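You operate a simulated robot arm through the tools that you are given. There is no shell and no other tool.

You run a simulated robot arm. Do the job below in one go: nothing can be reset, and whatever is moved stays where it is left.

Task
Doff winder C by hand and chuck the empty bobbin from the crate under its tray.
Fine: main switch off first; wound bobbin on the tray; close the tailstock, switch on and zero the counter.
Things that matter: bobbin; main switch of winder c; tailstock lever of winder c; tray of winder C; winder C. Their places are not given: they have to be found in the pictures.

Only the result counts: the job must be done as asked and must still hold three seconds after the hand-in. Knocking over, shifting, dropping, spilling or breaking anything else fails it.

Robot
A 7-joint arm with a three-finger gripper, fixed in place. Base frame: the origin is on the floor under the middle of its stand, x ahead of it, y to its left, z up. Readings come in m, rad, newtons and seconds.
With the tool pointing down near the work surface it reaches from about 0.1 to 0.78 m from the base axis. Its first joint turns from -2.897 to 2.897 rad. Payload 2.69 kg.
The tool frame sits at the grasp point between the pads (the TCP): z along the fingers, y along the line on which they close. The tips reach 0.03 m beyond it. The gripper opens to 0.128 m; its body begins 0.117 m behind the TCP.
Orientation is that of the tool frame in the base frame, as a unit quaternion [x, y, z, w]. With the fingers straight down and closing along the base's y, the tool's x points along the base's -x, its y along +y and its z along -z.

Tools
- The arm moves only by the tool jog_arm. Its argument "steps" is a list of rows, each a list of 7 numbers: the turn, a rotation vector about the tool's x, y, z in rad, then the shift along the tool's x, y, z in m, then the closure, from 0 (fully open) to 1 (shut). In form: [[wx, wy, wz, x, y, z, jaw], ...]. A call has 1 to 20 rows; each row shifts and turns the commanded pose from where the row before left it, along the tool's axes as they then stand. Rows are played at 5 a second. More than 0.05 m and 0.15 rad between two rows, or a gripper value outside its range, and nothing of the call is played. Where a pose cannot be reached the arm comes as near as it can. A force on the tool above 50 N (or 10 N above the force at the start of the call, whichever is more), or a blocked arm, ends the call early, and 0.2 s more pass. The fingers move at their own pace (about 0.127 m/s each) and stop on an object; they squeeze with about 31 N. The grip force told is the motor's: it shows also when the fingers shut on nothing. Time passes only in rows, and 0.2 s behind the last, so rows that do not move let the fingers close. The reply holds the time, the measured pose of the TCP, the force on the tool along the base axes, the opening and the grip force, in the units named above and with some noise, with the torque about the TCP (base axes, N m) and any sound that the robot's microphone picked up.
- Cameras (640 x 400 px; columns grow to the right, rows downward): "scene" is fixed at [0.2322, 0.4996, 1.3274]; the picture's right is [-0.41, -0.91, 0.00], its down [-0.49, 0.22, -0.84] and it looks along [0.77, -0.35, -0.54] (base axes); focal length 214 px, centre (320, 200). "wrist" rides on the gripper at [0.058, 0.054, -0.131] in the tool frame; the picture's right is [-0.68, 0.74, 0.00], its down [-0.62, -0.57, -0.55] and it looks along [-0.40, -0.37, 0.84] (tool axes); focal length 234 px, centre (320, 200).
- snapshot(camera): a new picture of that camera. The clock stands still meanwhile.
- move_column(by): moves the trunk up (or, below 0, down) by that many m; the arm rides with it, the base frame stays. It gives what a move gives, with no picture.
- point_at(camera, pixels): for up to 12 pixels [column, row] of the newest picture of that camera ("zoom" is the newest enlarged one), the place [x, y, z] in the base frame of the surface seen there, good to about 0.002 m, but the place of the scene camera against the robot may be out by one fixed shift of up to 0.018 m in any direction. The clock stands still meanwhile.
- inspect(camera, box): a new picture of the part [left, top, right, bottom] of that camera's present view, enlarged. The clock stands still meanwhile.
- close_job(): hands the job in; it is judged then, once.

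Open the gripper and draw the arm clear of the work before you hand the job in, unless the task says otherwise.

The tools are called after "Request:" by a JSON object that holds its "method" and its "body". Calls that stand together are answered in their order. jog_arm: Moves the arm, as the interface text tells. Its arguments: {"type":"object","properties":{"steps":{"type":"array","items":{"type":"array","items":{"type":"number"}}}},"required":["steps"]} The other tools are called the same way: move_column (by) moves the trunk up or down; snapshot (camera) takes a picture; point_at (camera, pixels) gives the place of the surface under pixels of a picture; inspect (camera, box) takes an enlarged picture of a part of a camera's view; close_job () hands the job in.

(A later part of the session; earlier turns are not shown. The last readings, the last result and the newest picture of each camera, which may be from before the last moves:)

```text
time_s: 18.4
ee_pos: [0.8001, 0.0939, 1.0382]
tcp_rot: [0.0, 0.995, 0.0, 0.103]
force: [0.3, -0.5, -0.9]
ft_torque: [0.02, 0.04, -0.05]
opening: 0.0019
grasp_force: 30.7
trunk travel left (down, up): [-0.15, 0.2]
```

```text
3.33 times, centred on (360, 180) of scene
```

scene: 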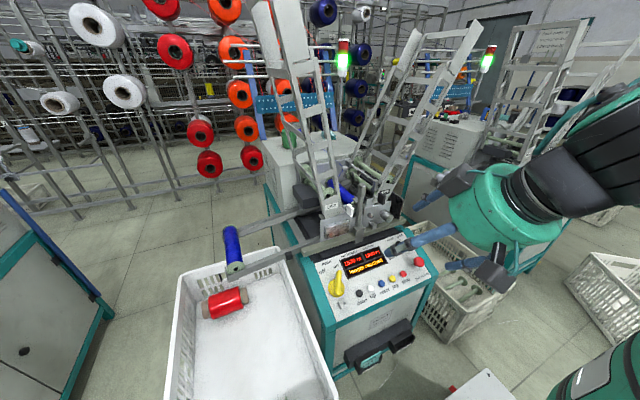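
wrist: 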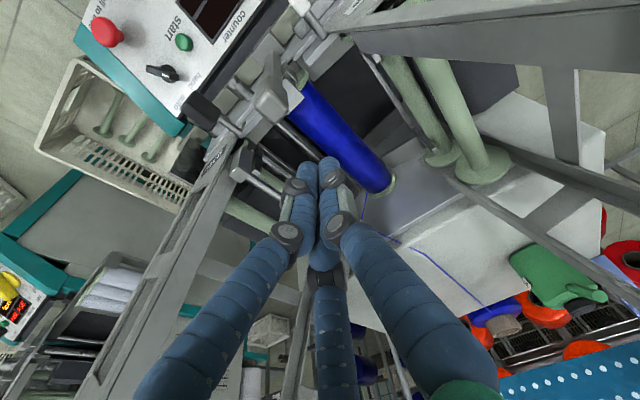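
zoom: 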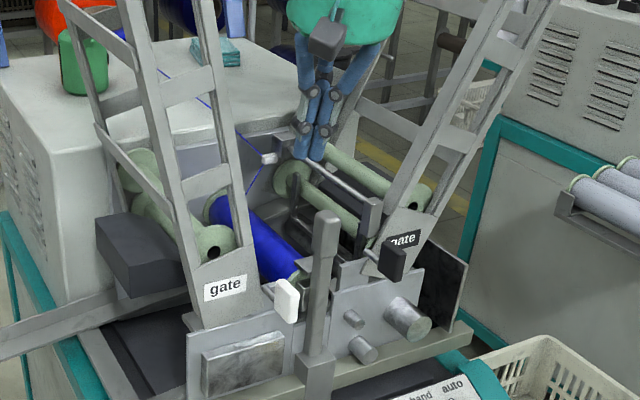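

The arm reached the spot above and behind the lever. I zoom the wrist view to see what supports the bobbin.

Request:
{"method": "inspect", "body": {"camera": "wrist", "box": [220, 30, 420, 200]}}

Request:
{"method": "point_at", "body": {"camera": "wrist", "pixels": [[310, 85], [335, 120], [360, 155], [390, 180], [388, 186], [365, 190], [320, 150], [268, 108], [282, 92], [300, 80], [345, 105], [375, 135]]}}

```text
2.35 times, centred on (320, 115) of wrist
```

zoom: 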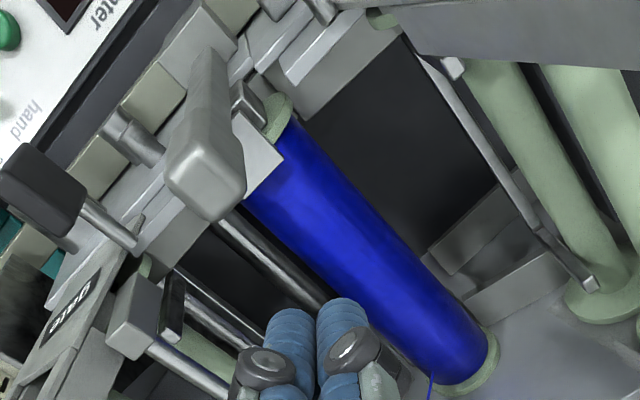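

```text
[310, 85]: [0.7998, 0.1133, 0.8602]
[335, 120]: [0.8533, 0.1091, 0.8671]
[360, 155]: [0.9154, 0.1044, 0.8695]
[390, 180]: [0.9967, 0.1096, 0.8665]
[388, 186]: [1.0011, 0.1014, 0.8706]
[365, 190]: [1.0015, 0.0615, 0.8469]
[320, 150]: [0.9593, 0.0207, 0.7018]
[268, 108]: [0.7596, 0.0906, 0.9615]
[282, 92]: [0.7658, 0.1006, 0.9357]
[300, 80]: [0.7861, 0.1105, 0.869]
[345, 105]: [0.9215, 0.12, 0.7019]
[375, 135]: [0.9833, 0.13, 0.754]
```

No cradle is visible below; the bobbin is between the rear chuck (x≈1.0) and the front bracket (x≈0.785). I lower the bundle behind the lever handle to z≈0.94 (tips ≈0.91, above the bobbin top 0.875).

Request:
{"method": "jog_arm", "body": {"steps": [[0, 0, 0, 0.0018, 0, 0.033, 1], [0, 0, 0, 0.0018, 0, 0.033, 1], [0, 0, 0, 0.0018, 0, 0.033, 1], [0, 0, 0, 0, 0, 0, 1]]}}

Request:
{"method": "snapshot", "body": {"camera": "wrist"}}

Request:
{"method": "inspect", "body": {"camera": "scene", "box": [310, 140, 420, 230]}}

```text
time_s: 19.4
ee_pos: [0.8132, 0.0955, 0.9385]
tcp_rot: [0.0, 0.994, 0.0, 0.105]
force: [0.6, 0.2, -0.3]
ft_torque: [-0.01, -0.01, 0.0]
opening: 0.0022
grasp_force: 31.3
trunk travel left (down, up): [-0.15, 0.2]
```

```text
taken
```

wrist: 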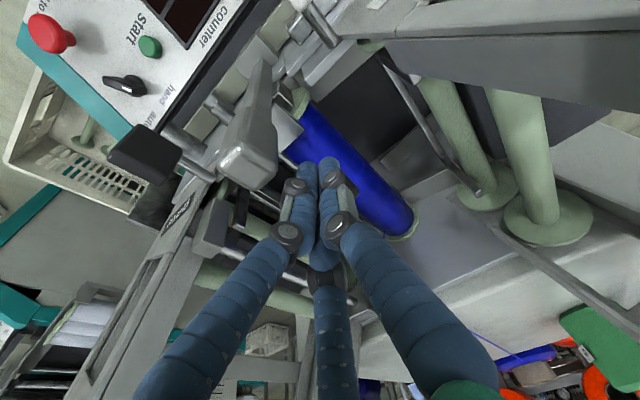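

```text
4.44 times, centred on (365, 185) of scene
```

zoom: 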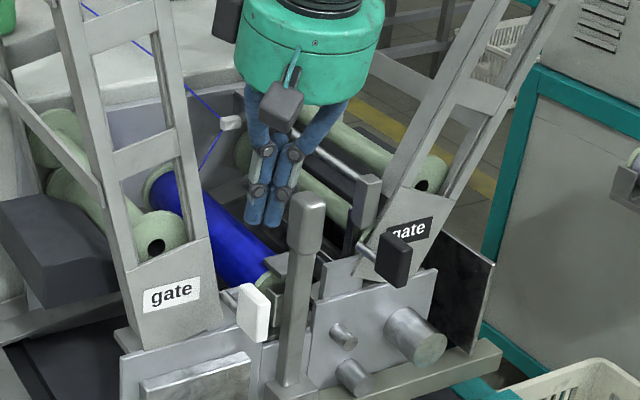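

The bundle is just behind the lever handle. I pull towards −x in 1 cm steps and watch the force and the lever.

Request:
{"method": "jog_arm", "body": {"steps": [[0, 0, 0, 0.0098, 0, -0.0021, 1], [0, 0, 0, 0.0098, 0, -0.0021, 1], [0, 0, 0, 0.0098, 0, -0.0021, 1], [0, 0, 0, 0.0098, 0, -0.0021, 1], [0, 0, 0, 0.0098, 0, -0.0021, 1], [0, 0, 0, 0.0098, 0, -0.0021, 1]]}}

Request:
{"method": "inspect", "body": {"camera": "scene", "box": [310, 140, 420, 230]}}

Request:
{"method": "snapshot", "body": {"camera": "wrist"}}

```text
time_s: 20.8
ee_pos: [0.7533, 0.0945, 0.9406]
tcp_rot: [0.001, 0.995, 0.0, 0.104]
force: [0.3, -0.7, 0.0]
ft_torque: [0.0, 0.05, 0.02]
opening: 0.002
grasp_force: 30.7
trunk travel left (down, up): [-0.15, 0.2]
```

```text
4.44 times, centred on (365, 185) of scene
```

zoom: 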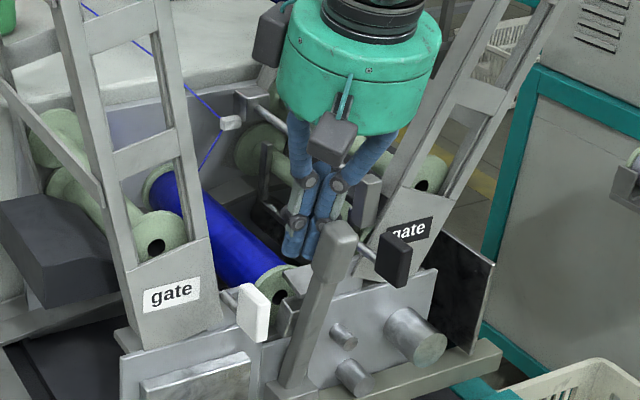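

```text
taken
```

wrist: 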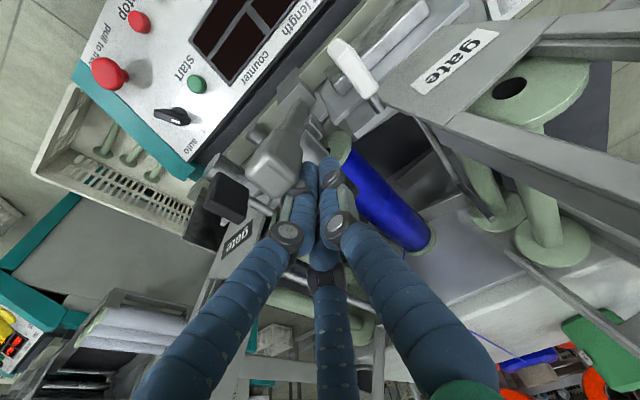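

The lever swings towards me and the bracket has drawn back (the hole of the bobbin's front flange is now visible at about (278,297) in the zoom); the bobbin stays put. I continue pulling along the arc.

Request:
{"method": "jog_arm", "body": {"steps": [[0, 0, 0, 0.0104, 0, 0.0008, 1], [0, 0, 0, 0.0104, 0, 0.0008, 1], [0, 0, 0, 0.0104, 0, 0.0008, 1], [0, 0, 0, 0.0104, 0, 0.0008, 1], [0, 0, 0, 0.0104, 0, 0.0008, 1]]}}

Request:
{"method": "inspect", "body": {"camera": "scene", "box": [310, 140, 420, 230]}}

Request:
{"method": "snapshot", "body": {"camera": "wrist"}}

```text
time_s: 22.0
ee_pos: [0.7047, 0.095, 0.9269]
tcp_rot: [0.0, 0.995, 0.0, 0.105]
force: [0.4, -0.5, -0.2]
ft_torque: [0.01, 0.01, -0.02]
opening: 0.0021
grasp_force: 30.8
trunk travel left (down, up): [-0.15, 0.2]
```

```text
4.44 times, centred on (365, 185) of scene
```

zoom: 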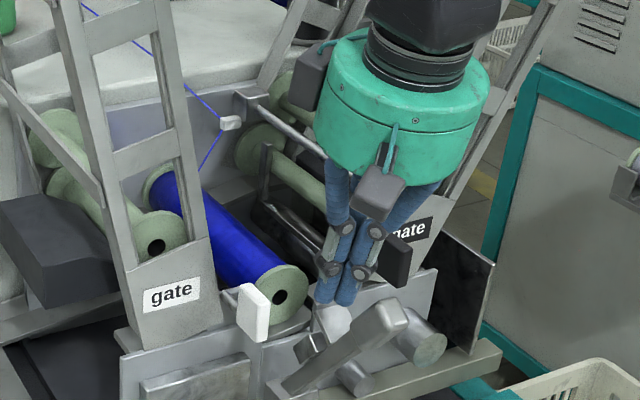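

```text
taken
```

wrist: 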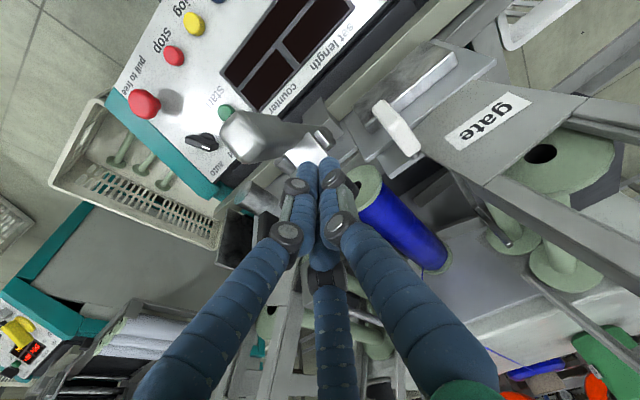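

The lever has swung well over towards me and the bobbin's front is free while the bobbin stays in the chuck. I raise the hand to check the lever and look at the chuck.

Request:
{"method": "jog_arm", "body": {"steps": [[0, 0, 0, 0, 0, -0.04, 1], [0, 0, 0, 0, 0, -0.045, 1], [0, 0, 0, 0.02, 0.01, -0.04, 1], [0, 0, 0, 0.03, 0.02, -0.03, 0], [0, 0, 0, 0.03, 0.02, -0.02, 0], [0, 0, 0, 0.03, 0.02, -0.02, 0], [0, 0, 0, 0, 0, 0, 0]]}}

Request:
{"method": "inspect", "body": {"camera": "scene", "box": [310, 150, 420, 240]}}

Request:
{"method": "snapshot", "body": {"camera": "wrist"}}

```text
time_s: 23.6
ee_pos: [0.556, 0.1662, 1.0925]
tcp_rot: [0.0, 0.995, 0.0, 0.104]
force: [0.3, 0.4, -0.1]
ft_torque: [0.03, -0.08, 0.01]
opening: 0.1281
grasp_force: 0.0
trunk travel left (down, up): [-0.15, 0.2]
```

```text
4.44 times, centred on (365, 195) of scene
```

zoom: 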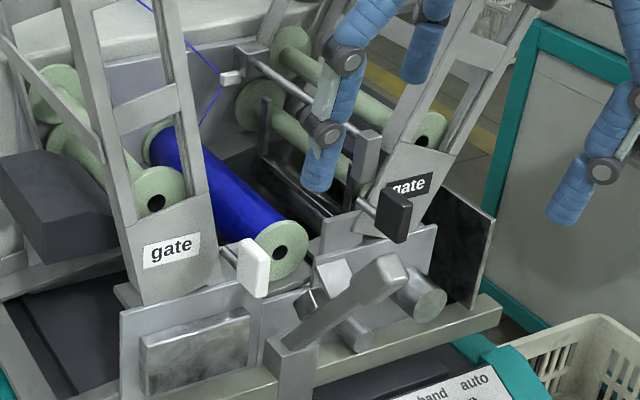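

```text
taken
```

wrist: 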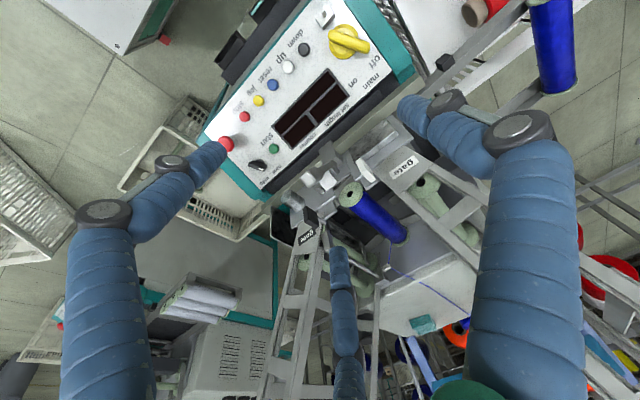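

Request:
{"method": "inspect", "body": {"camera": "wrist", "box": [270, 140, 430, 260]}}

Request:
{"method": "point_at", "body": {"camera": "scene", "pixels": [[380, 211], [374, 216], [367, 222], [360, 228], [369, 212], [362, 217], [355, 205], [356.5, 206], [350, 207], [340, 195], [330, 181], [345, 212]]}}

```text
3.33 times, centred on (350, 200) of wrist
```

zoom: 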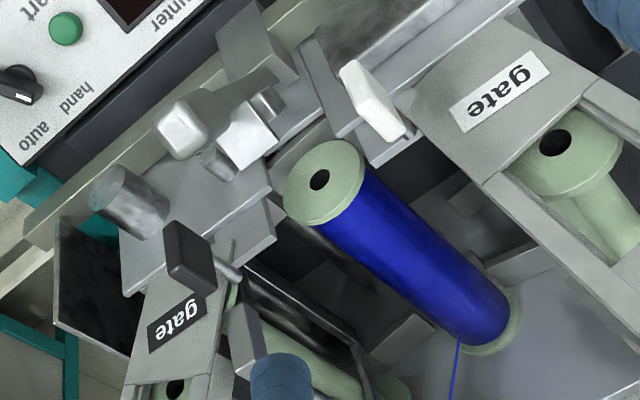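

```text
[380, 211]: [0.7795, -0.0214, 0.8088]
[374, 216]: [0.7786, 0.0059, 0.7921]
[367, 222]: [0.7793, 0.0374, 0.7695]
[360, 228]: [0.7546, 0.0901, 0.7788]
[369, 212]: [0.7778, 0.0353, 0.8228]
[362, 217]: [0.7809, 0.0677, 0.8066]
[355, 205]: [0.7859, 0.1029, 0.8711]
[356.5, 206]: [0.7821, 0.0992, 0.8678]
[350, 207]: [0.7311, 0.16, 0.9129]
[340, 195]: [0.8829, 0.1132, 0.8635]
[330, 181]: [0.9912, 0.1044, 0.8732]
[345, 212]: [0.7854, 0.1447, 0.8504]
```

Request:
{"method": "snapshot", "body": {"camera": "scene"}}

Request:
{"method": "point_at", "body": {"camera": "scene", "pixels": [[380, 211], [374, 216], [367, 222], [360, 228], [369, 212], [362, 217], [356, 206], [384, 213], [358, 232], [350, 211], [372, 221], [379, 216]]}}

Request:
{"method": "point_at", "body": {"camera": "wrist", "pixels": [[305, 178], [322, 172], [334, 162], [318, 186], [331, 180], [347, 194], [352, 192], [360, 199], [372, 205], [380, 218], [400, 236], [340, 190]]}}

```text
taken
```

scene: 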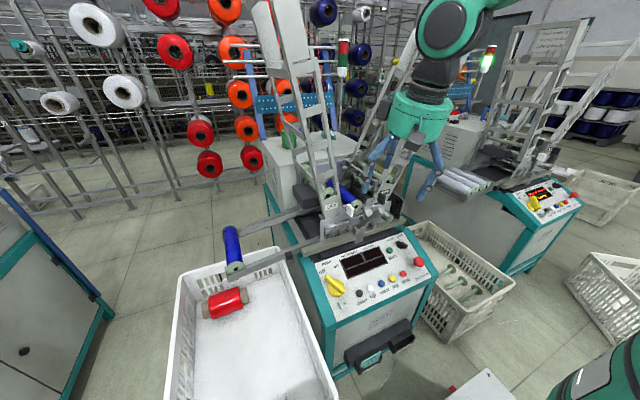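

```text
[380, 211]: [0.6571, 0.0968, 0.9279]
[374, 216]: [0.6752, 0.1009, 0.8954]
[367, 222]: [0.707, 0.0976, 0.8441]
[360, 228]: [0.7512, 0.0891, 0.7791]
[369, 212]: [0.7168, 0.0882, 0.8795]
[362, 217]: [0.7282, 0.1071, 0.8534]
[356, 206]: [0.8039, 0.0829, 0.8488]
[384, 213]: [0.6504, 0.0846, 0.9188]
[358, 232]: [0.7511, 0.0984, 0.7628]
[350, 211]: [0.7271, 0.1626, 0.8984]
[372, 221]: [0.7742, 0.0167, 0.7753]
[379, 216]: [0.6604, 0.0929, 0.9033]
```

```text
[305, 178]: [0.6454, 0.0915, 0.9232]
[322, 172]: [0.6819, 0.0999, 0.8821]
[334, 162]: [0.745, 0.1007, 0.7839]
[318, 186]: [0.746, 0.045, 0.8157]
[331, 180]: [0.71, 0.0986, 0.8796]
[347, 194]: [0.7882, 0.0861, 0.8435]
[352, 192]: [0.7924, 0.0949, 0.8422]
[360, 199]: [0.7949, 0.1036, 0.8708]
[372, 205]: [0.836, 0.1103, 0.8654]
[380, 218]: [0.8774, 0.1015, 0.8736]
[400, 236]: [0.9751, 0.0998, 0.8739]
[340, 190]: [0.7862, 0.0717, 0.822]
```

The lever rests open at about 35° (tip ≈(0.645, 0.092, 0.923)) and the bobbin's front face (hole at y≈0.0905, z≈0.843) is free. Before gripping I measure the finger geometry from the wrist view.

Request:
{"method": "point_at", "body": {"camera": "wrist", "pixels": [[205, 158], [218, 150], [165, 200], [130, 250], [408, 108], [440, 135], [510, 230], [338, 252], [343, 285], [345, 330], [173, 163], [445, 100]]}}

Request:
{"method": "inspect", "body": {"camera": "scene", "box": [340, 60, 480, 220]}}

```text
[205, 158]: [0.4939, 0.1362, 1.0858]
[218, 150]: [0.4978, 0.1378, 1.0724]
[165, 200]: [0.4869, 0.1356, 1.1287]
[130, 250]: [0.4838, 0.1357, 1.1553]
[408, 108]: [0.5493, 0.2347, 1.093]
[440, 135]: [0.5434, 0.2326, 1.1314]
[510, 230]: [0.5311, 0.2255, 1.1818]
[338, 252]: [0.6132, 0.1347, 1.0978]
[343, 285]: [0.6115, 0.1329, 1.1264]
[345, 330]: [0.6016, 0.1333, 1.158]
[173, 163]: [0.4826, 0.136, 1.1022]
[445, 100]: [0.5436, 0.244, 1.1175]
```

```text
2.50 times, centred on (410, 140) of scene
```

zoom: 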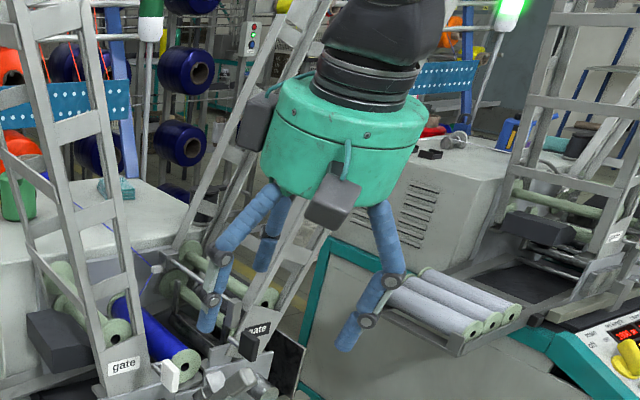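

Fingers sit at 120°: one at tool (0, +0.075), two at (±0.062, −0.040), closing radially. I check obstacles on the bobbin's right side where the two fingers will go.

Request:
{"method": "point_at", "body": {"camera": "wrist", "pixels": [[338, 230], [353, 221], [344, 209], [371, 242], [359, 239], [349, 228], [333, 222], [362, 230], [330, 210], [345, 218], [380, 235], [368, 224]]}}

Request:
{"method": "inspect", "body": {"camera": "scene", "box": [330, 150, 400, 215]}}

```text
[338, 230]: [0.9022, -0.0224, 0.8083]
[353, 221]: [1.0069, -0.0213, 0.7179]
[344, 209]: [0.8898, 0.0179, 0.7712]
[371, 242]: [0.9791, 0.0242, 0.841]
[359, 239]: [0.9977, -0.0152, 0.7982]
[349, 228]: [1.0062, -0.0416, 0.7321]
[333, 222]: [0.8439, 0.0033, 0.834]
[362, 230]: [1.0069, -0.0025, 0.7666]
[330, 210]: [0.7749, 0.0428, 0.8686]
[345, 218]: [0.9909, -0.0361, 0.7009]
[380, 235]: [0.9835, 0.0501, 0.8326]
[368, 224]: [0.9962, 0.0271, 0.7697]
```

```text
6.15 times, centred on (365, 182) of scene
```

zoom: 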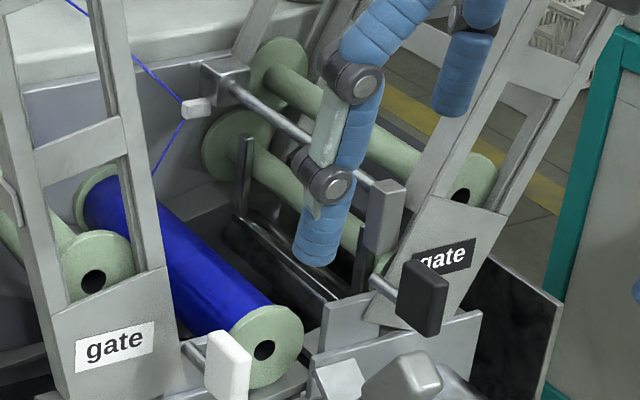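

I verify where the dark boxes of the hand stick out, to be sure they clear the magazines.

Request:
{"method": "point_at", "body": {"camera": "scene", "pixels": [[384, 108], [380, 116], [390, 100], [416, 138], [410, 148], [422, 132], [416, 146], [420, 115], [402, 125], [440, 120], [395, 112], [412, 100]]}}

Request:
{"method": "inspect", "body": {"camera": "scene", "box": [370, 80, 470, 170]}}

```text
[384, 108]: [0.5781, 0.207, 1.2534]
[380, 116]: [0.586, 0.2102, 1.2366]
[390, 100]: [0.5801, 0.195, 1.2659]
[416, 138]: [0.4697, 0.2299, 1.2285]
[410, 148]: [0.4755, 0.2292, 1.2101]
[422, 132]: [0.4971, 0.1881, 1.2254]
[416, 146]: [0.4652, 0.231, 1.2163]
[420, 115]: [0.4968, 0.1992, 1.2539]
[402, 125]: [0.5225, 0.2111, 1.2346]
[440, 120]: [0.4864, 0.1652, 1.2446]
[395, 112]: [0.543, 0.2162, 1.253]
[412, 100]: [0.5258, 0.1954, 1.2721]
```

```text
4.44 times, centred on (420, 125) of scene
```

zoom: 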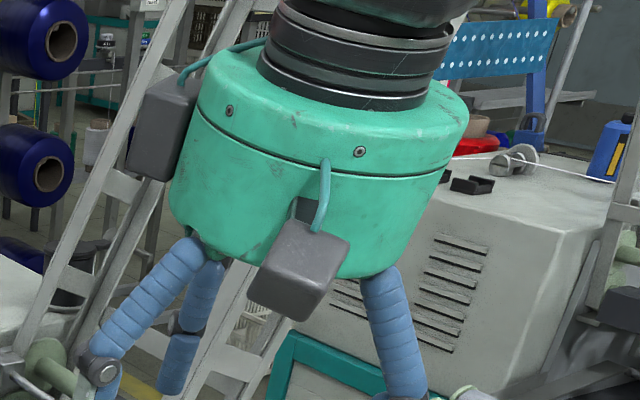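

The hand's boxes stay within 0.075 m of its axis, so it clears. I go above the bobbin: offset y=0.077 (to centre the three-finger grip), tilt 0.3, slightly narrowed, hovering at z≈0.97.

Request:
{"method": "jog_arm", "body": {"steps": [[0, 0, 0, -0.0387, -0.0149, 0.0137, 0.1], [0, 0, 0, -0.0387, -0.0149, 0.0137, 0.1], [0, 0, 0, -0.0387, -0.0149, 0.0137, 0.1], [0, 0, 0, -0.0387, -0.0149, 0.0137, 0.1], [0, 0, 0, -0.0387, -0.0149, 0.0137, 0.1], [0, 0, 0, -0.0387, -0.0149, 0.0137, 0.1], [0, -0.092, 0, 0, 0, 0, 0.1], [0, 0, 0, -0.015, 0, 0.036, 0.1], [0, 0, 0, -0.015, 0, 0.036, 0.1], [0, 0, 0, -0.015, 0, 0.036, 0.1], [0, 0, 0, 0, 0, 0, 0.1]]}}

Request:
{"method": "snapshot", "body": {"camera": "wrist"}}

Request:
{"method": "inspect", "body": {"camera": "scene", "box": [300, 120, 420, 230]}}

```text
time_s: 26.0
ee_pos: [0.8752, 0.0736, 0.9685]
tcp_rot: [0.0, 0.989, -0.001, 0.149]
force: [0.3, -0.5, -0.3]
ft_torque: [-0.03, 0.03, -0.01]
opening: 0.1152
grasp_force: 0.1
trunk travel left (down, up): [-0.15, 0.2]
```

```text
taken
```

wrist: 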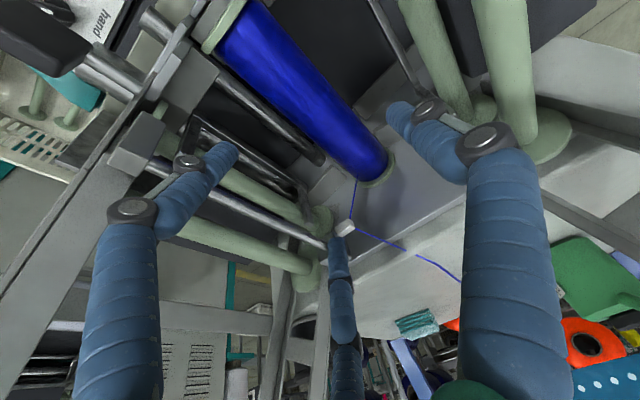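

```text
3.64 times, centred on (360, 175) of scene
```

zoom: 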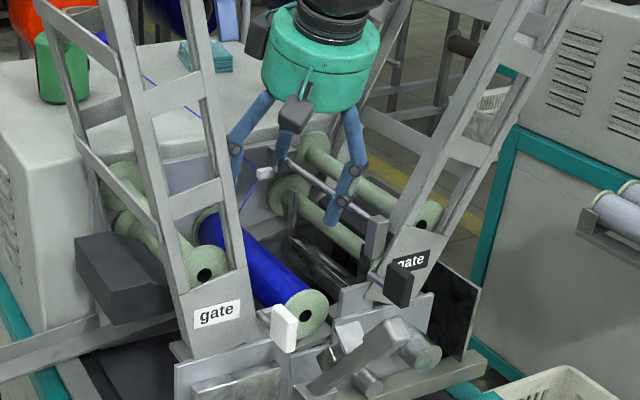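

Hovering as planned at (0.875, 0.074, 0.969). I remeasure the bobbin's cross-section from this closer view to fix its axis.

Request:
{"method": "point_at", "body": {"camera": "wrist", "pixels": [[285, 85], [300, 75], [315, 65], [325, 140], [345, 130], [362, 118], [270, 60], [285, 45], [383, 178], [360, 186], [392, 165], [222, 32]]}}

Request:
{"method": "inspect", "body": {"camera": "wrist", "box": [190, 0, 430, 240]}}

```text
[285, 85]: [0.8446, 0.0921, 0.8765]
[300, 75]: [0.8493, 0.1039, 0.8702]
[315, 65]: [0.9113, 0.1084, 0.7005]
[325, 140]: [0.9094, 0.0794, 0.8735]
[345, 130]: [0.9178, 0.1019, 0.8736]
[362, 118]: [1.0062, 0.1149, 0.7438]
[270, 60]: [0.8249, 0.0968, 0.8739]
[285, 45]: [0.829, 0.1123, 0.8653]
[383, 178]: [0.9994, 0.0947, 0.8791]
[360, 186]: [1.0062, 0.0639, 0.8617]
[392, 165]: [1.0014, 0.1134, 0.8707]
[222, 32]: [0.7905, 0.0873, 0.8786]
```

```text
1.67 times, centred on (310, 120) of wrist
```

zoom: 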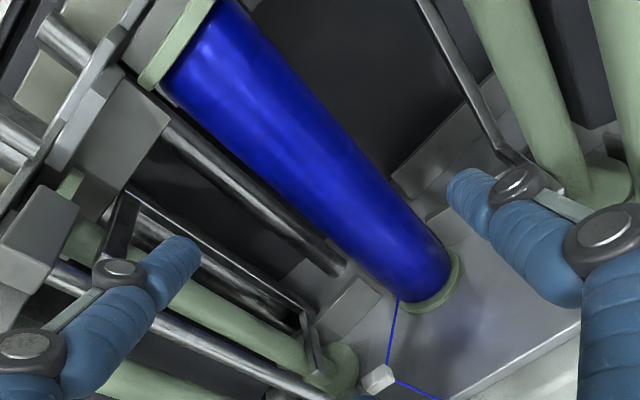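

A dark rod runs parallel to the bobbin on its right (zoom (255,200)); I check its position because the two fingers go down there.

Request:
{"method": "point_at", "body": {"camera": "wrist", "pixels": [[271, 120], [235, 92], [315, 155], [225, 78], [262, 128], [245, 150], [205, 125], [290, 190], [200, 85], [180, 65], [330, 180], [345, 228]]}}

```text
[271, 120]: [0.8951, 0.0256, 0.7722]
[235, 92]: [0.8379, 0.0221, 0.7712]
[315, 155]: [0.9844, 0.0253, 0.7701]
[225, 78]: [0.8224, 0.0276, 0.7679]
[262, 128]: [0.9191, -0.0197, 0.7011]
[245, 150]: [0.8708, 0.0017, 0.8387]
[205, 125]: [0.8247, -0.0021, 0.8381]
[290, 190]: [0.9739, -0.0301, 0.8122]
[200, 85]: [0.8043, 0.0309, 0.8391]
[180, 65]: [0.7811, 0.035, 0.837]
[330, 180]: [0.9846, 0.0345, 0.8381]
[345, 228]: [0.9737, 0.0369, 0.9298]
```

The rod is low (z 0.772), but a silver block reaches x≈0.81, z≈0.838 at the front right, so I shift to x=0.89, y=0.0775 and descend part way.

Request:
{"method": "jog_arm", "body": {"steps": [[0, 0, 0, -0.0141, 0.0039, 0.0044, 0.13], [0, 0, 0, 0.0088, 0, 0.0287, 0.13], [0, 0, 0, 0.0088, 0, 0.0287, 0.13], [0, 0, 0, 0, 0, 0, 0.13]]}}

Request:
{"method": "snapshot", "body": {"camera": "wrist"}}

Request:
{"method": "inspect", "body": {"camera": "scene", "box": [310, 130, 410, 220]}}

```text
time_s: 27.0
ee_pos: [0.8917, 0.0796, 0.9091]
tcp_rot: [0.0, 0.989, 0.0, 0.15]
force: [0.3, -0.2, 0.0]
ft_torque: [-0.01, 0.0, 0.0]
opening: 0.1113
grasp_force: 0.0
trunk travel left (down, up): [-0.15, 0.2]
```

```text
taken
```

wrist: 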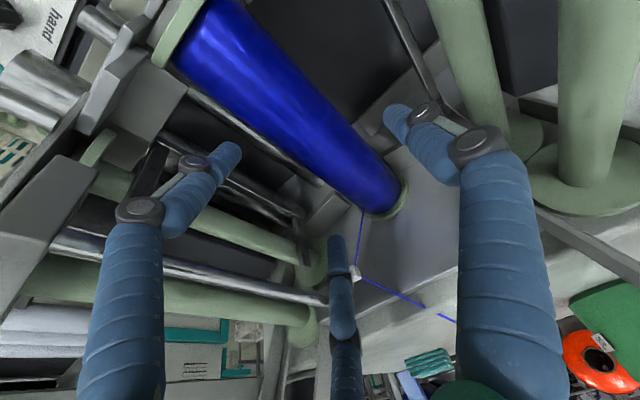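

```text
4.44 times, centred on (360, 175) of scene
```

zoom: 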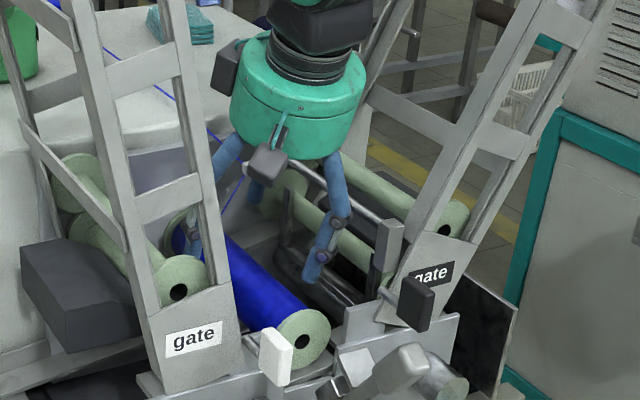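

Fingers straddle the bobbin line well (two right, one left). I descend the remaining 7 cm with force watched.

Request:
{"method": "jog_arm", "body": {"steps": [[0, 0, 0, 0.0075, -0.0008, 0.0224, 0.13], [0, 0, 0, 0.0075, -0.0008, 0.0224, 0.13], [0, 0, 0, 0.0075, -0.0008, 0.0224, 0.13], [0, 0, 0, 0, 0, 0, 0.13]]}}

Request:
{"method": "snapshot", "body": {"camera": "wrist"}}

Request:
{"method": "inspect", "body": {"camera": "scene", "box": [310, 130, 410, 220]}}

```text
time_s: 28.0
ee_pos: [0.891, 0.0785, 0.8384]
tcp_rot: [0.0, 0.989, 0.0, 0.15]
force: [0.5, 0.0, -0.4]
ft_torque: [0.01, 0.06, 0.0]
opening: 0.1114
grasp_force: 0.0
trunk travel left (down, up): [-0.15, 0.2]
```

```text
taken
```

wrist: 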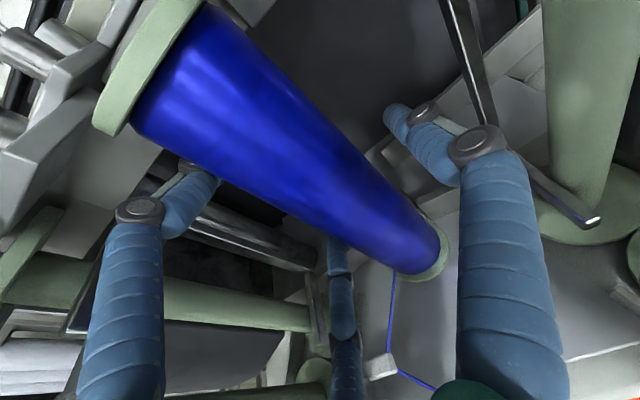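

```text
4.44 times, centred on (360, 175) of scene
```

zoom: 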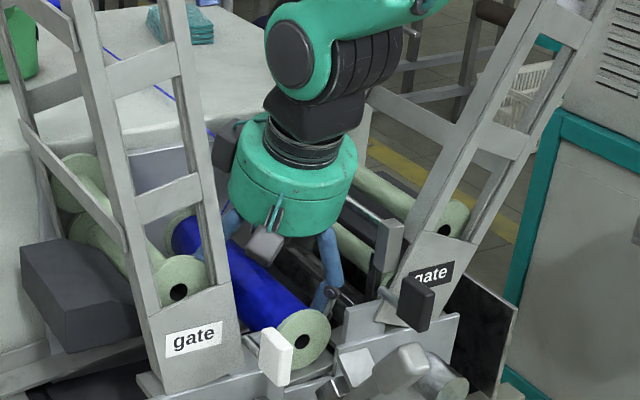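

The bobbin lies between the fingers without contact (forces ~0). I close the gripper on it.

Request:
{"method": "jog_arm", "body": {"steps": [[0, 0, 0, 0, 0, 0, 0.22], [0, 0, 0, 0, 0, 0, 0.3], [0, 0, 0, 0, 0, 0, 1], [0, 0, 0, 0, 0, 0, 1], [0, 0, 0, 0, 0, 0, 1]]}}

Request:
{"method": "snapshot", "body": {"camera": "wrist"}}

```text
time_s: 29.2
ee_pos: [0.8897, 0.0779, 0.8387]
tcp_rot: [0.0, 0.989, 0.0, 0.15]
force: [0.3, -1.2, -0.1]
ft_torque: [-0.02, -0.16, -0.21]
opening: 0.0739
grasp_force: 31.0
trunk travel left (down, up): [-0.15, 0.2]
```

```text
taken
```

wrist: 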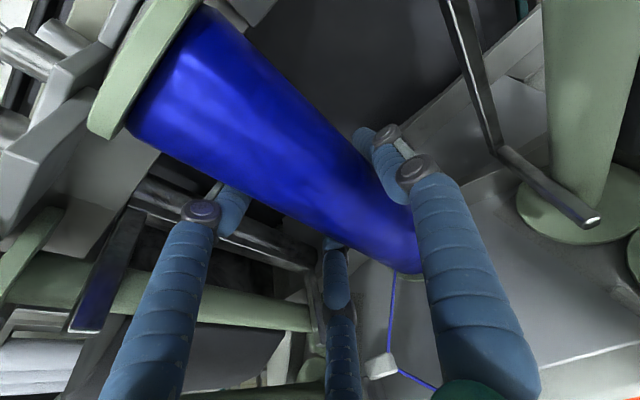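

Grip holds at opening 0.074. Before pulling it off, I check the space in front of the flange (white gate handle, retracted tailstock).

Request:
{"method": "snapshot", "body": {"camera": "scene"}}

Request:
{"method": "inspect", "body": {"camera": "scene", "box": [340, 190, 390, 230]}}

Request:
{"method": "point_at", "body": {"camera": "scene", "pixels": [[350, 206], [350, 215], [346, 204], [354, 212], [357, 202], [356, 210], [357, 216], [360, 215], [365, 210], [362, 205], [370, 205], [345, 210]]}}

Request:
{"method": "inspect", "body": {"camera": "wrist", "box": [0, 0, 240, 160]}}

```text
taken
```

scene: 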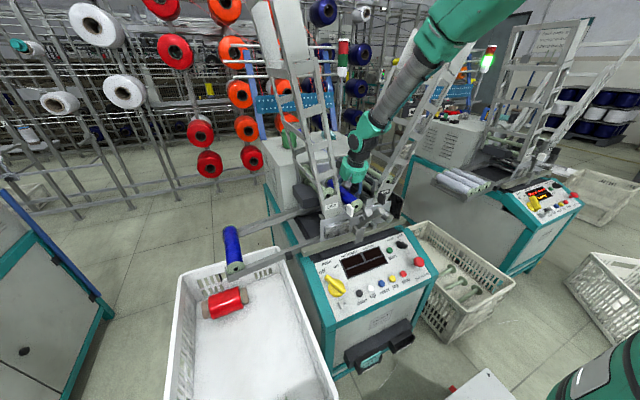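

```text
10.00 times, centred on (365, 210) of scene
```

zoom: 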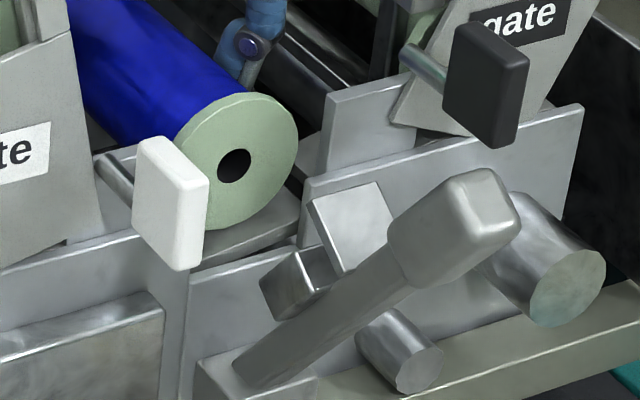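

```text
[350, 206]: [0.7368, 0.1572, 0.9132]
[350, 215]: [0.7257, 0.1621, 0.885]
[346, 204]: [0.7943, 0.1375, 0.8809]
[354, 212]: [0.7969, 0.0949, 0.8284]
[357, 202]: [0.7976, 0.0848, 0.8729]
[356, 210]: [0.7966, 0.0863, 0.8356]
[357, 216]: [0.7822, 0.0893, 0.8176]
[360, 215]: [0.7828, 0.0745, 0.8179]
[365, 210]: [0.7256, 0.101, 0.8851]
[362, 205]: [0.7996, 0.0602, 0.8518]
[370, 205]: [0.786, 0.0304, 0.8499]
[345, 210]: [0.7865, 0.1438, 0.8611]
```

```text
2.50 times, centred on (120, 80) of wrist
```

zoom: 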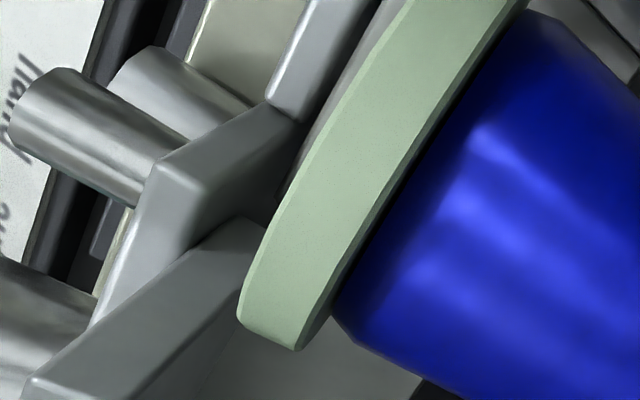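

The white handle is clear (x≈0.73, y≥0.15), but a ledge at z≈0.818 lies right before the flange bottom. I pull only 1 cm towards −x first to read the resistance.

Request:
{"method": "jog_arm", "body": {"steps": [[0, 0, 0, 0.0048, 0, -0.0015, 1], [0, 0, 0, 0.0048, 0, -0.0015, 1], [0, 0, 0, 0, 0, 0, 1]]}}

Request:
{"method": "inspect", "body": {"camera": "scene", "box": [320, 170, 390, 230]}}

Request:
{"method": "snapshot", "body": {"camera": "wrist"}}

```text
time_s: 30.0
ee_pos: [0.8797, 0.0767, 0.8394]
tcp_rot: [0.0, 0.989, 0.0, 0.151]
force: [0.6, -0.7, 0.2]
ft_torque: [-0.03, 0.0, -0.01]
opening: 0.0743
grasp_force: 31.5
trunk travel left (down, up): [-0.15, 0.2]
```

```text
6.67 times, centred on (355, 200) of scene
```

zoom: 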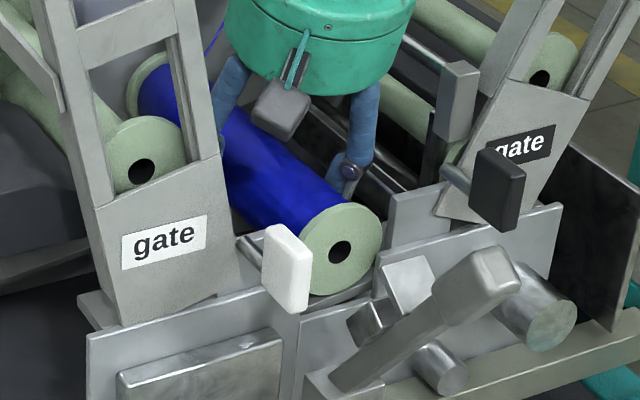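

```text
taken
```

wrist: 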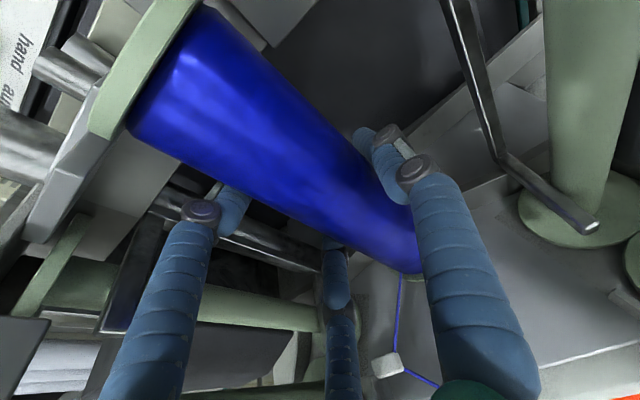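

It slid 1 cm without resistance. I pull another centimetre and watch the force.

Request:
{"method": "jog_arm", "body": {"steps": [[0, 0, 0, 0.0048, 0, -0.0015, 1], [0, 0, 0, 0.0048, 0, -0.0015, 1], [0, 0, 0, 0, 0, 0, 1]]}}

Request:
{"method": "inspect", "body": {"camera": "scene", "box": [320, 170, 390, 230]}}

```text
time_s: 30.8
ee_pos: [0.8746, 0.0768, 0.841]
tcp_rot: [0.001, 0.988, -0.001, 0.152]
force: [40.5, -12.9, 4.2]
ft_torque: [0.21, 0.74, -0.17]
opening: 0.0741
grasp_force: 31.3
trunk travel left (down, up): [-0.15, 0.2]
```

```text
6.67 times, centred on (355, 200) of scene
```

zoom: 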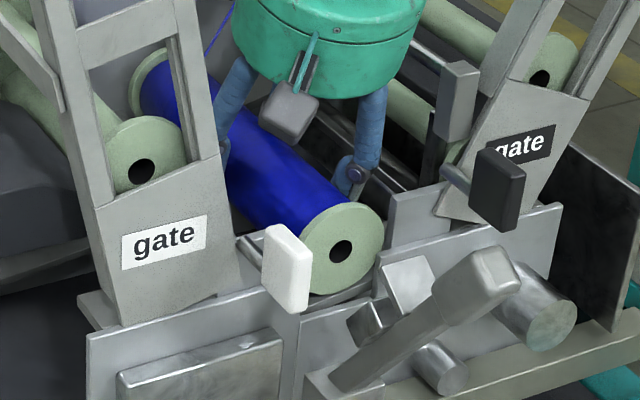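

The pull met 40 N: the flange has hit something in front (likely the ledge or right plate). I ease back 6 mm and try a small lift.

Request:
{"method": "jog_arm", "body": {"steps": [[0, 0, 0, -0.005, 0, 0.0015, 1], [0, 0, 0, -0.004, 0, 0.0012, 1], [0, 0, 0, 0, 0, 0, 1]]}}

Request:
{"method": "snapshot", "body": {"camera": "wrist"}}

Request:
{"method": "snapshot", "body": {"camera": "scene"}}

```text
time_s: 31.6
ee_pos: [0.8783, 0.0773, 0.8386]
tcp_rot: [0.0, 0.989, 0.0, 0.148]
force: [-0.2, 0.2, -0.9]
ft_torque: [-0.03, -0.14, 0.07]
opening: 0.0737
grasp_force: 30.9
trunk travel left (down, up): [-0.15, 0.2]
```

```text
taken
```

wrist: 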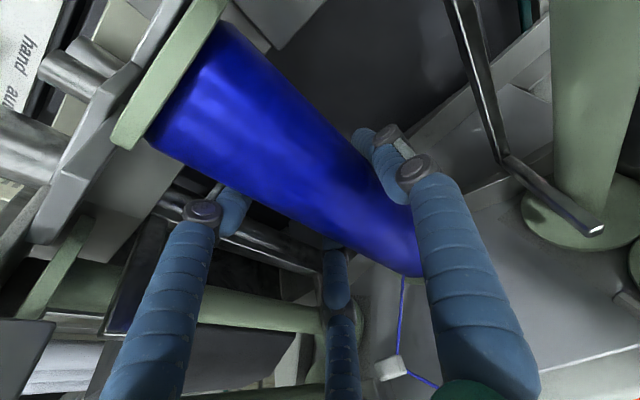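

```text
taken
```

scene: 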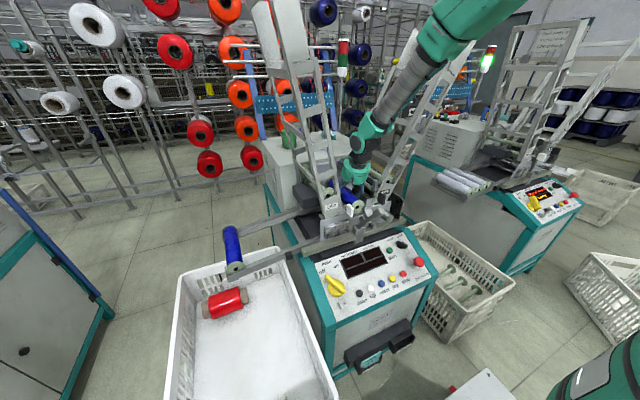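

Contact is released. Now I try lifting 6 mm straight up to see whether the rear end is free of the chuck.

Request:
{"method": "jog_arm", "body": {"steps": [[0, 0, 0, -0.0009, 0, -0.0029, 1], [0, 0, 0, -0.0009, 0, -0.0029, 1], [0, 0, 0, 0, 0, 0, 1]]}}

Request:
{"method": "inspect", "body": {"camera": "scene", "box": [320, 170, 390, 230]}}

Request:
{"method": "inspect", "body": {"camera": "scene", "box": [315, 155, 365, 200]}}

```text
time_s: 32.4
ee_pos: [0.8799, 0.0755, 0.8461]
tcp_rot: [0.0, 0.989, 0.0, 0.149]
force: [-0.3, -0.1, -1.9]
ft_torque: [-0.04, 0.04, -0.03]
opening: 0.0734
grasp_force: 31.1
trunk travel left (down, up): [-0.15, 0.2]
```

```text
6.67 times, centred on (355, 200) of scene
```

zoom: 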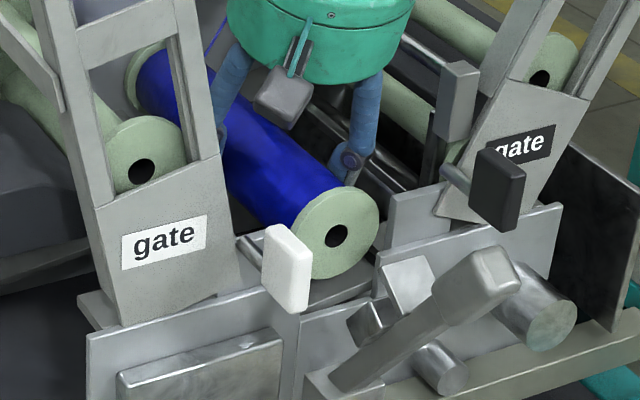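

```text
8.89 times, centred on (340, 178) of scene
```

zoom: 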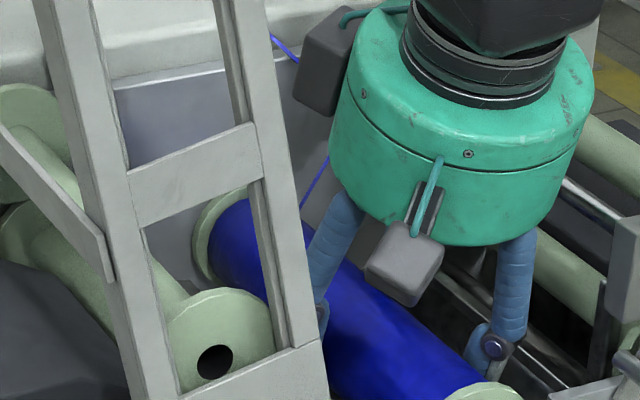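

The bobbin came free (only ~2 N of weight). I lift it straight up out between the magazines, 0.2 m.

Request:
{"method": "jog_arm", "body": {"steps": [[0, 0, 0, -0.0059, 0, -0.0191, 1], [0, 0, 0, -0.0089, 0, -0.0287, 1], [0, 0, 0, -0.0103, 0, -0.0334, 1], [0, 0, 0, -0.0103, 0, -0.0334, 1], [0, 0, 0, -0.0103, 0, -0.0334, 1], [0, 0, 0, -0.0103, 0, -0.0334, 1], [0, 0, 0, 0, 0, 0, 1]]}}

Request:
{"method": "snapshot", "body": {"camera": "scene"}}

Request:
{"method": "snapshot", "body": {"camera": "wrist"}}

```text
time_s: 34.0
ee_pos: [0.8787, 0.0769, 1.0361]
tcp_rot: [0.0, 0.989, 0.0, 0.15]
force: [0.0, 0.2, -2.3]
ft_torque: [0.0, -0.01, 0.03]
opening: 0.0735
grasp_force: 30.8
trunk travel left (down, up): [-0.15, 0.2]
```

```text
taken
```

scene: 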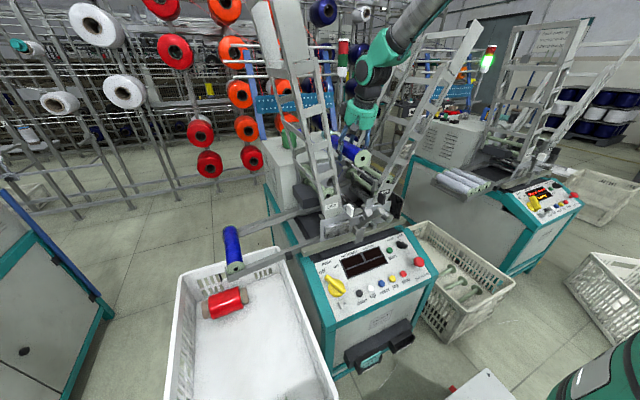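

```text
taken
```

wrist: 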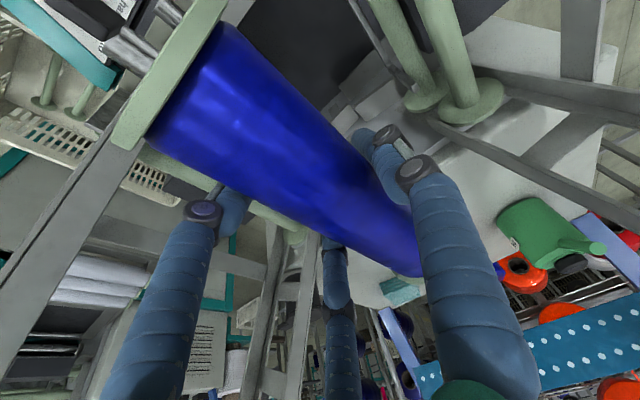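

Bobbin is up and free (weight ≈2.3 N). I bring it straight forward (−x) out of the machine to x≈0.61.

Request:
{"method": "jog_arm", "body": {"steps": [[0, 0, 0, 0.0287, 0, -0.0088, 1], [0, 0, 0, 0.043, 0, -0.0133, 1], [0, 0, 0, 0.043, 0, -0.0133, 1], [0, 0, 0, 0.043, 0, -0.0133, 1], [0, 0, 0, 0.043, 0, -0.0133, 1], [0, 0, 0, 0.043, 0, -0.0133, 1], [0, 0, 0, 0, 0, 0, 1]]}}

Request:
{"method": "snapshot", "body": {"camera": "scene"}}

Request:
{"method": "inspect", "body": {"camera": "scene", "box": [310, 150, 410, 230]}}

Request:
{"method": "inspect", "body": {"camera": "scene", "box": [210, 190, 330, 280]}}

```text
time_s: 35.6
ee_pos: [0.6236, 0.0782, 1.0365]
tcp_rot: [-0.001, 0.989, 0.0, 0.15]
force: [-1.1, -0.1, -1.9]
ft_torque: [-0.01, 0.01, -0.01]
opening: 0.0737
grasp_force: 31.1
trunk travel left (down, up): [-0.15, 0.2]
```

```text
taken
```

scene: 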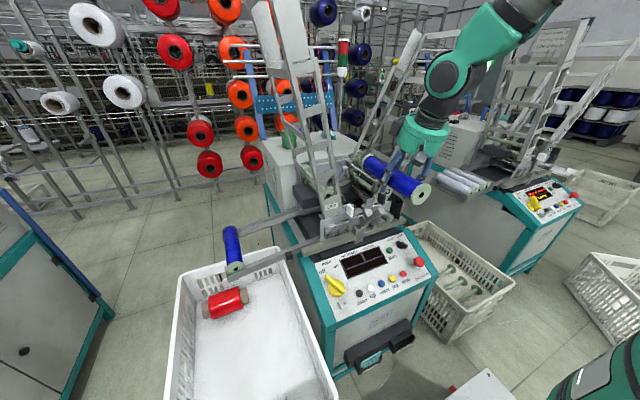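

```text
5.00 times, centred on (360, 190) of scene
```

zoom: 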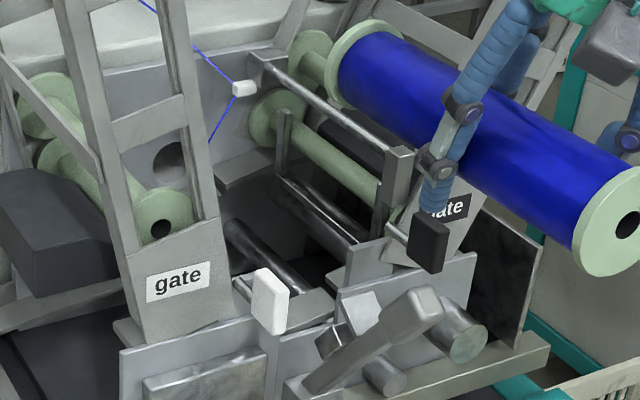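

```text
4.44 times, centred on (270, 235) of scene
```

zoom: 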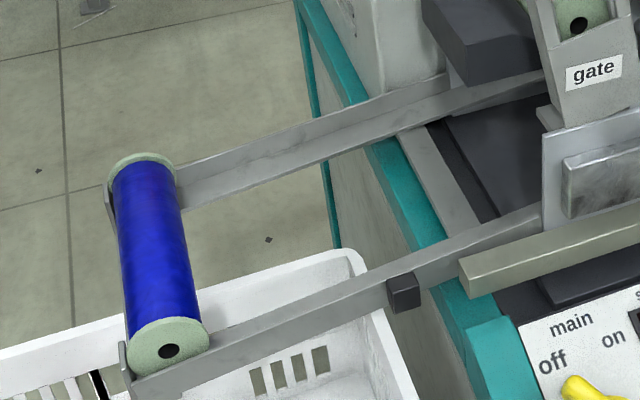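

Now I measure the tray rails, their slope and the existing bobbin's position on them.

Request:
{"method": "point_at", "body": {"camera": "scene", "pixels": [[254, 265.5], [277, 257.5], [299, 248], [312, 242], [277, 255.5], [247.5, 231.7], [265.5, 225], [288, 216], [265.5, 222], [300, 209], [288, 213], [254, 268]]}}

Request:
{"method": "point_at", "body": {"camera": "scene", "pixels": [[235, 265], [235, 269], [240, 262], [230, 240], [226, 230], [236, 250], [241, 250], [228, 250], [224, 275], [222, 230], [289, 255], [234, 272]]}}

Request:
{"method": "inspect", "body": {"camera": "scene", "box": [215, 220, 275, 280]}}

```text
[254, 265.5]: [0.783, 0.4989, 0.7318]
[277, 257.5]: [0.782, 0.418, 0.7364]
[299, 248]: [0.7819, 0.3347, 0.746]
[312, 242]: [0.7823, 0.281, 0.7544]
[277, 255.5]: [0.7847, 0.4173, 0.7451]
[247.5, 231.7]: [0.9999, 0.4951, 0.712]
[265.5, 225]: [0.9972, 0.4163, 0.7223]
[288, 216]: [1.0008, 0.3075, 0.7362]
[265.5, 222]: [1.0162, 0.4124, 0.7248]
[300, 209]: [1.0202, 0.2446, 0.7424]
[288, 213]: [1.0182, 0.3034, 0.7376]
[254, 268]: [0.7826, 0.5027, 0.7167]
```

```text
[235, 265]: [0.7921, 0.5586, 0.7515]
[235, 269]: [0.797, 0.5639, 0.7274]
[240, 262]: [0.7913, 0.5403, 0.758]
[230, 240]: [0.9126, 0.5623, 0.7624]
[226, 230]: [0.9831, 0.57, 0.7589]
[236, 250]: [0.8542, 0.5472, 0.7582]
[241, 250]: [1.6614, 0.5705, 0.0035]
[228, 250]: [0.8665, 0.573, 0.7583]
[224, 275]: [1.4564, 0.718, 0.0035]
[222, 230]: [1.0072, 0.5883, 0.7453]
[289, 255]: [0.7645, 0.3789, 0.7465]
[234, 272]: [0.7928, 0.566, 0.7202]
```

```text
6.67 times, centred on (245, 250) of scene
```

zoom: 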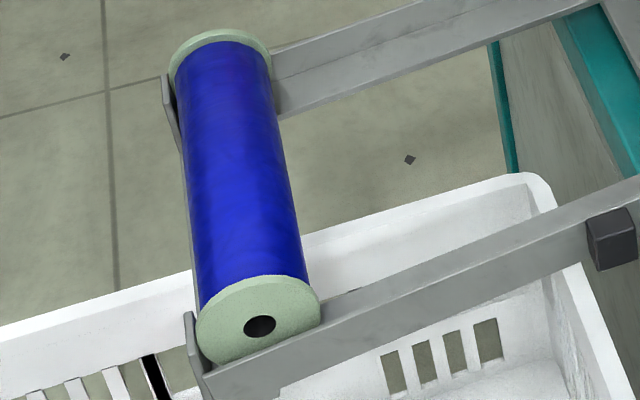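

Request:
{"method": "point_at", "body": {"camera": "scene", "pixels": [[265.5, 216], [265.5, 218], [265.5, 220], [265.5, 221], [265.5, 223], [265.5, 226], [265.5, 228], [265.5, 230], [277, 252], [277, 253], [277, 254], [277, 256]]}}

Request:
{"method": "point_at", "body": {"camera": "scene", "pixels": [[240, 268], [247, 262], [247, 260], [251, 257], [262, 260], [262, 258], [262, 262], [300, 245], [300, 243], [300, 241], [312, 238], [312, 236]]}}

```text
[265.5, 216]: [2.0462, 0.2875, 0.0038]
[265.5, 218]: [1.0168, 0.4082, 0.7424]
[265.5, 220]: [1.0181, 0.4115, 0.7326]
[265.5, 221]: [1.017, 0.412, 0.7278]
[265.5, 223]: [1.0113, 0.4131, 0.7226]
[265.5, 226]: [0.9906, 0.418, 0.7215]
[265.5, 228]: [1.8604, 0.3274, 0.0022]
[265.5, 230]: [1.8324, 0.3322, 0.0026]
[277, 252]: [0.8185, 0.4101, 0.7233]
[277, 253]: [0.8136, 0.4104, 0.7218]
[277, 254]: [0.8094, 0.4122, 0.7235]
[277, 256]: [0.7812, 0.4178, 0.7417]
```

```text
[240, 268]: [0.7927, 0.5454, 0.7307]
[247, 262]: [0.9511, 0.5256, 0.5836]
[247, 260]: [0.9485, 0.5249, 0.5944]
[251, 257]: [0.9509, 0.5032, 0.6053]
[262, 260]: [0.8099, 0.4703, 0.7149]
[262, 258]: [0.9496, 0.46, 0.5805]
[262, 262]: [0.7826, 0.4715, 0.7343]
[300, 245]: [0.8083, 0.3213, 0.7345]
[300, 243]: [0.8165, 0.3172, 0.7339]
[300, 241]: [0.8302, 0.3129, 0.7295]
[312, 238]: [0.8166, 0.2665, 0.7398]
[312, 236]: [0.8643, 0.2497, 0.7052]
```

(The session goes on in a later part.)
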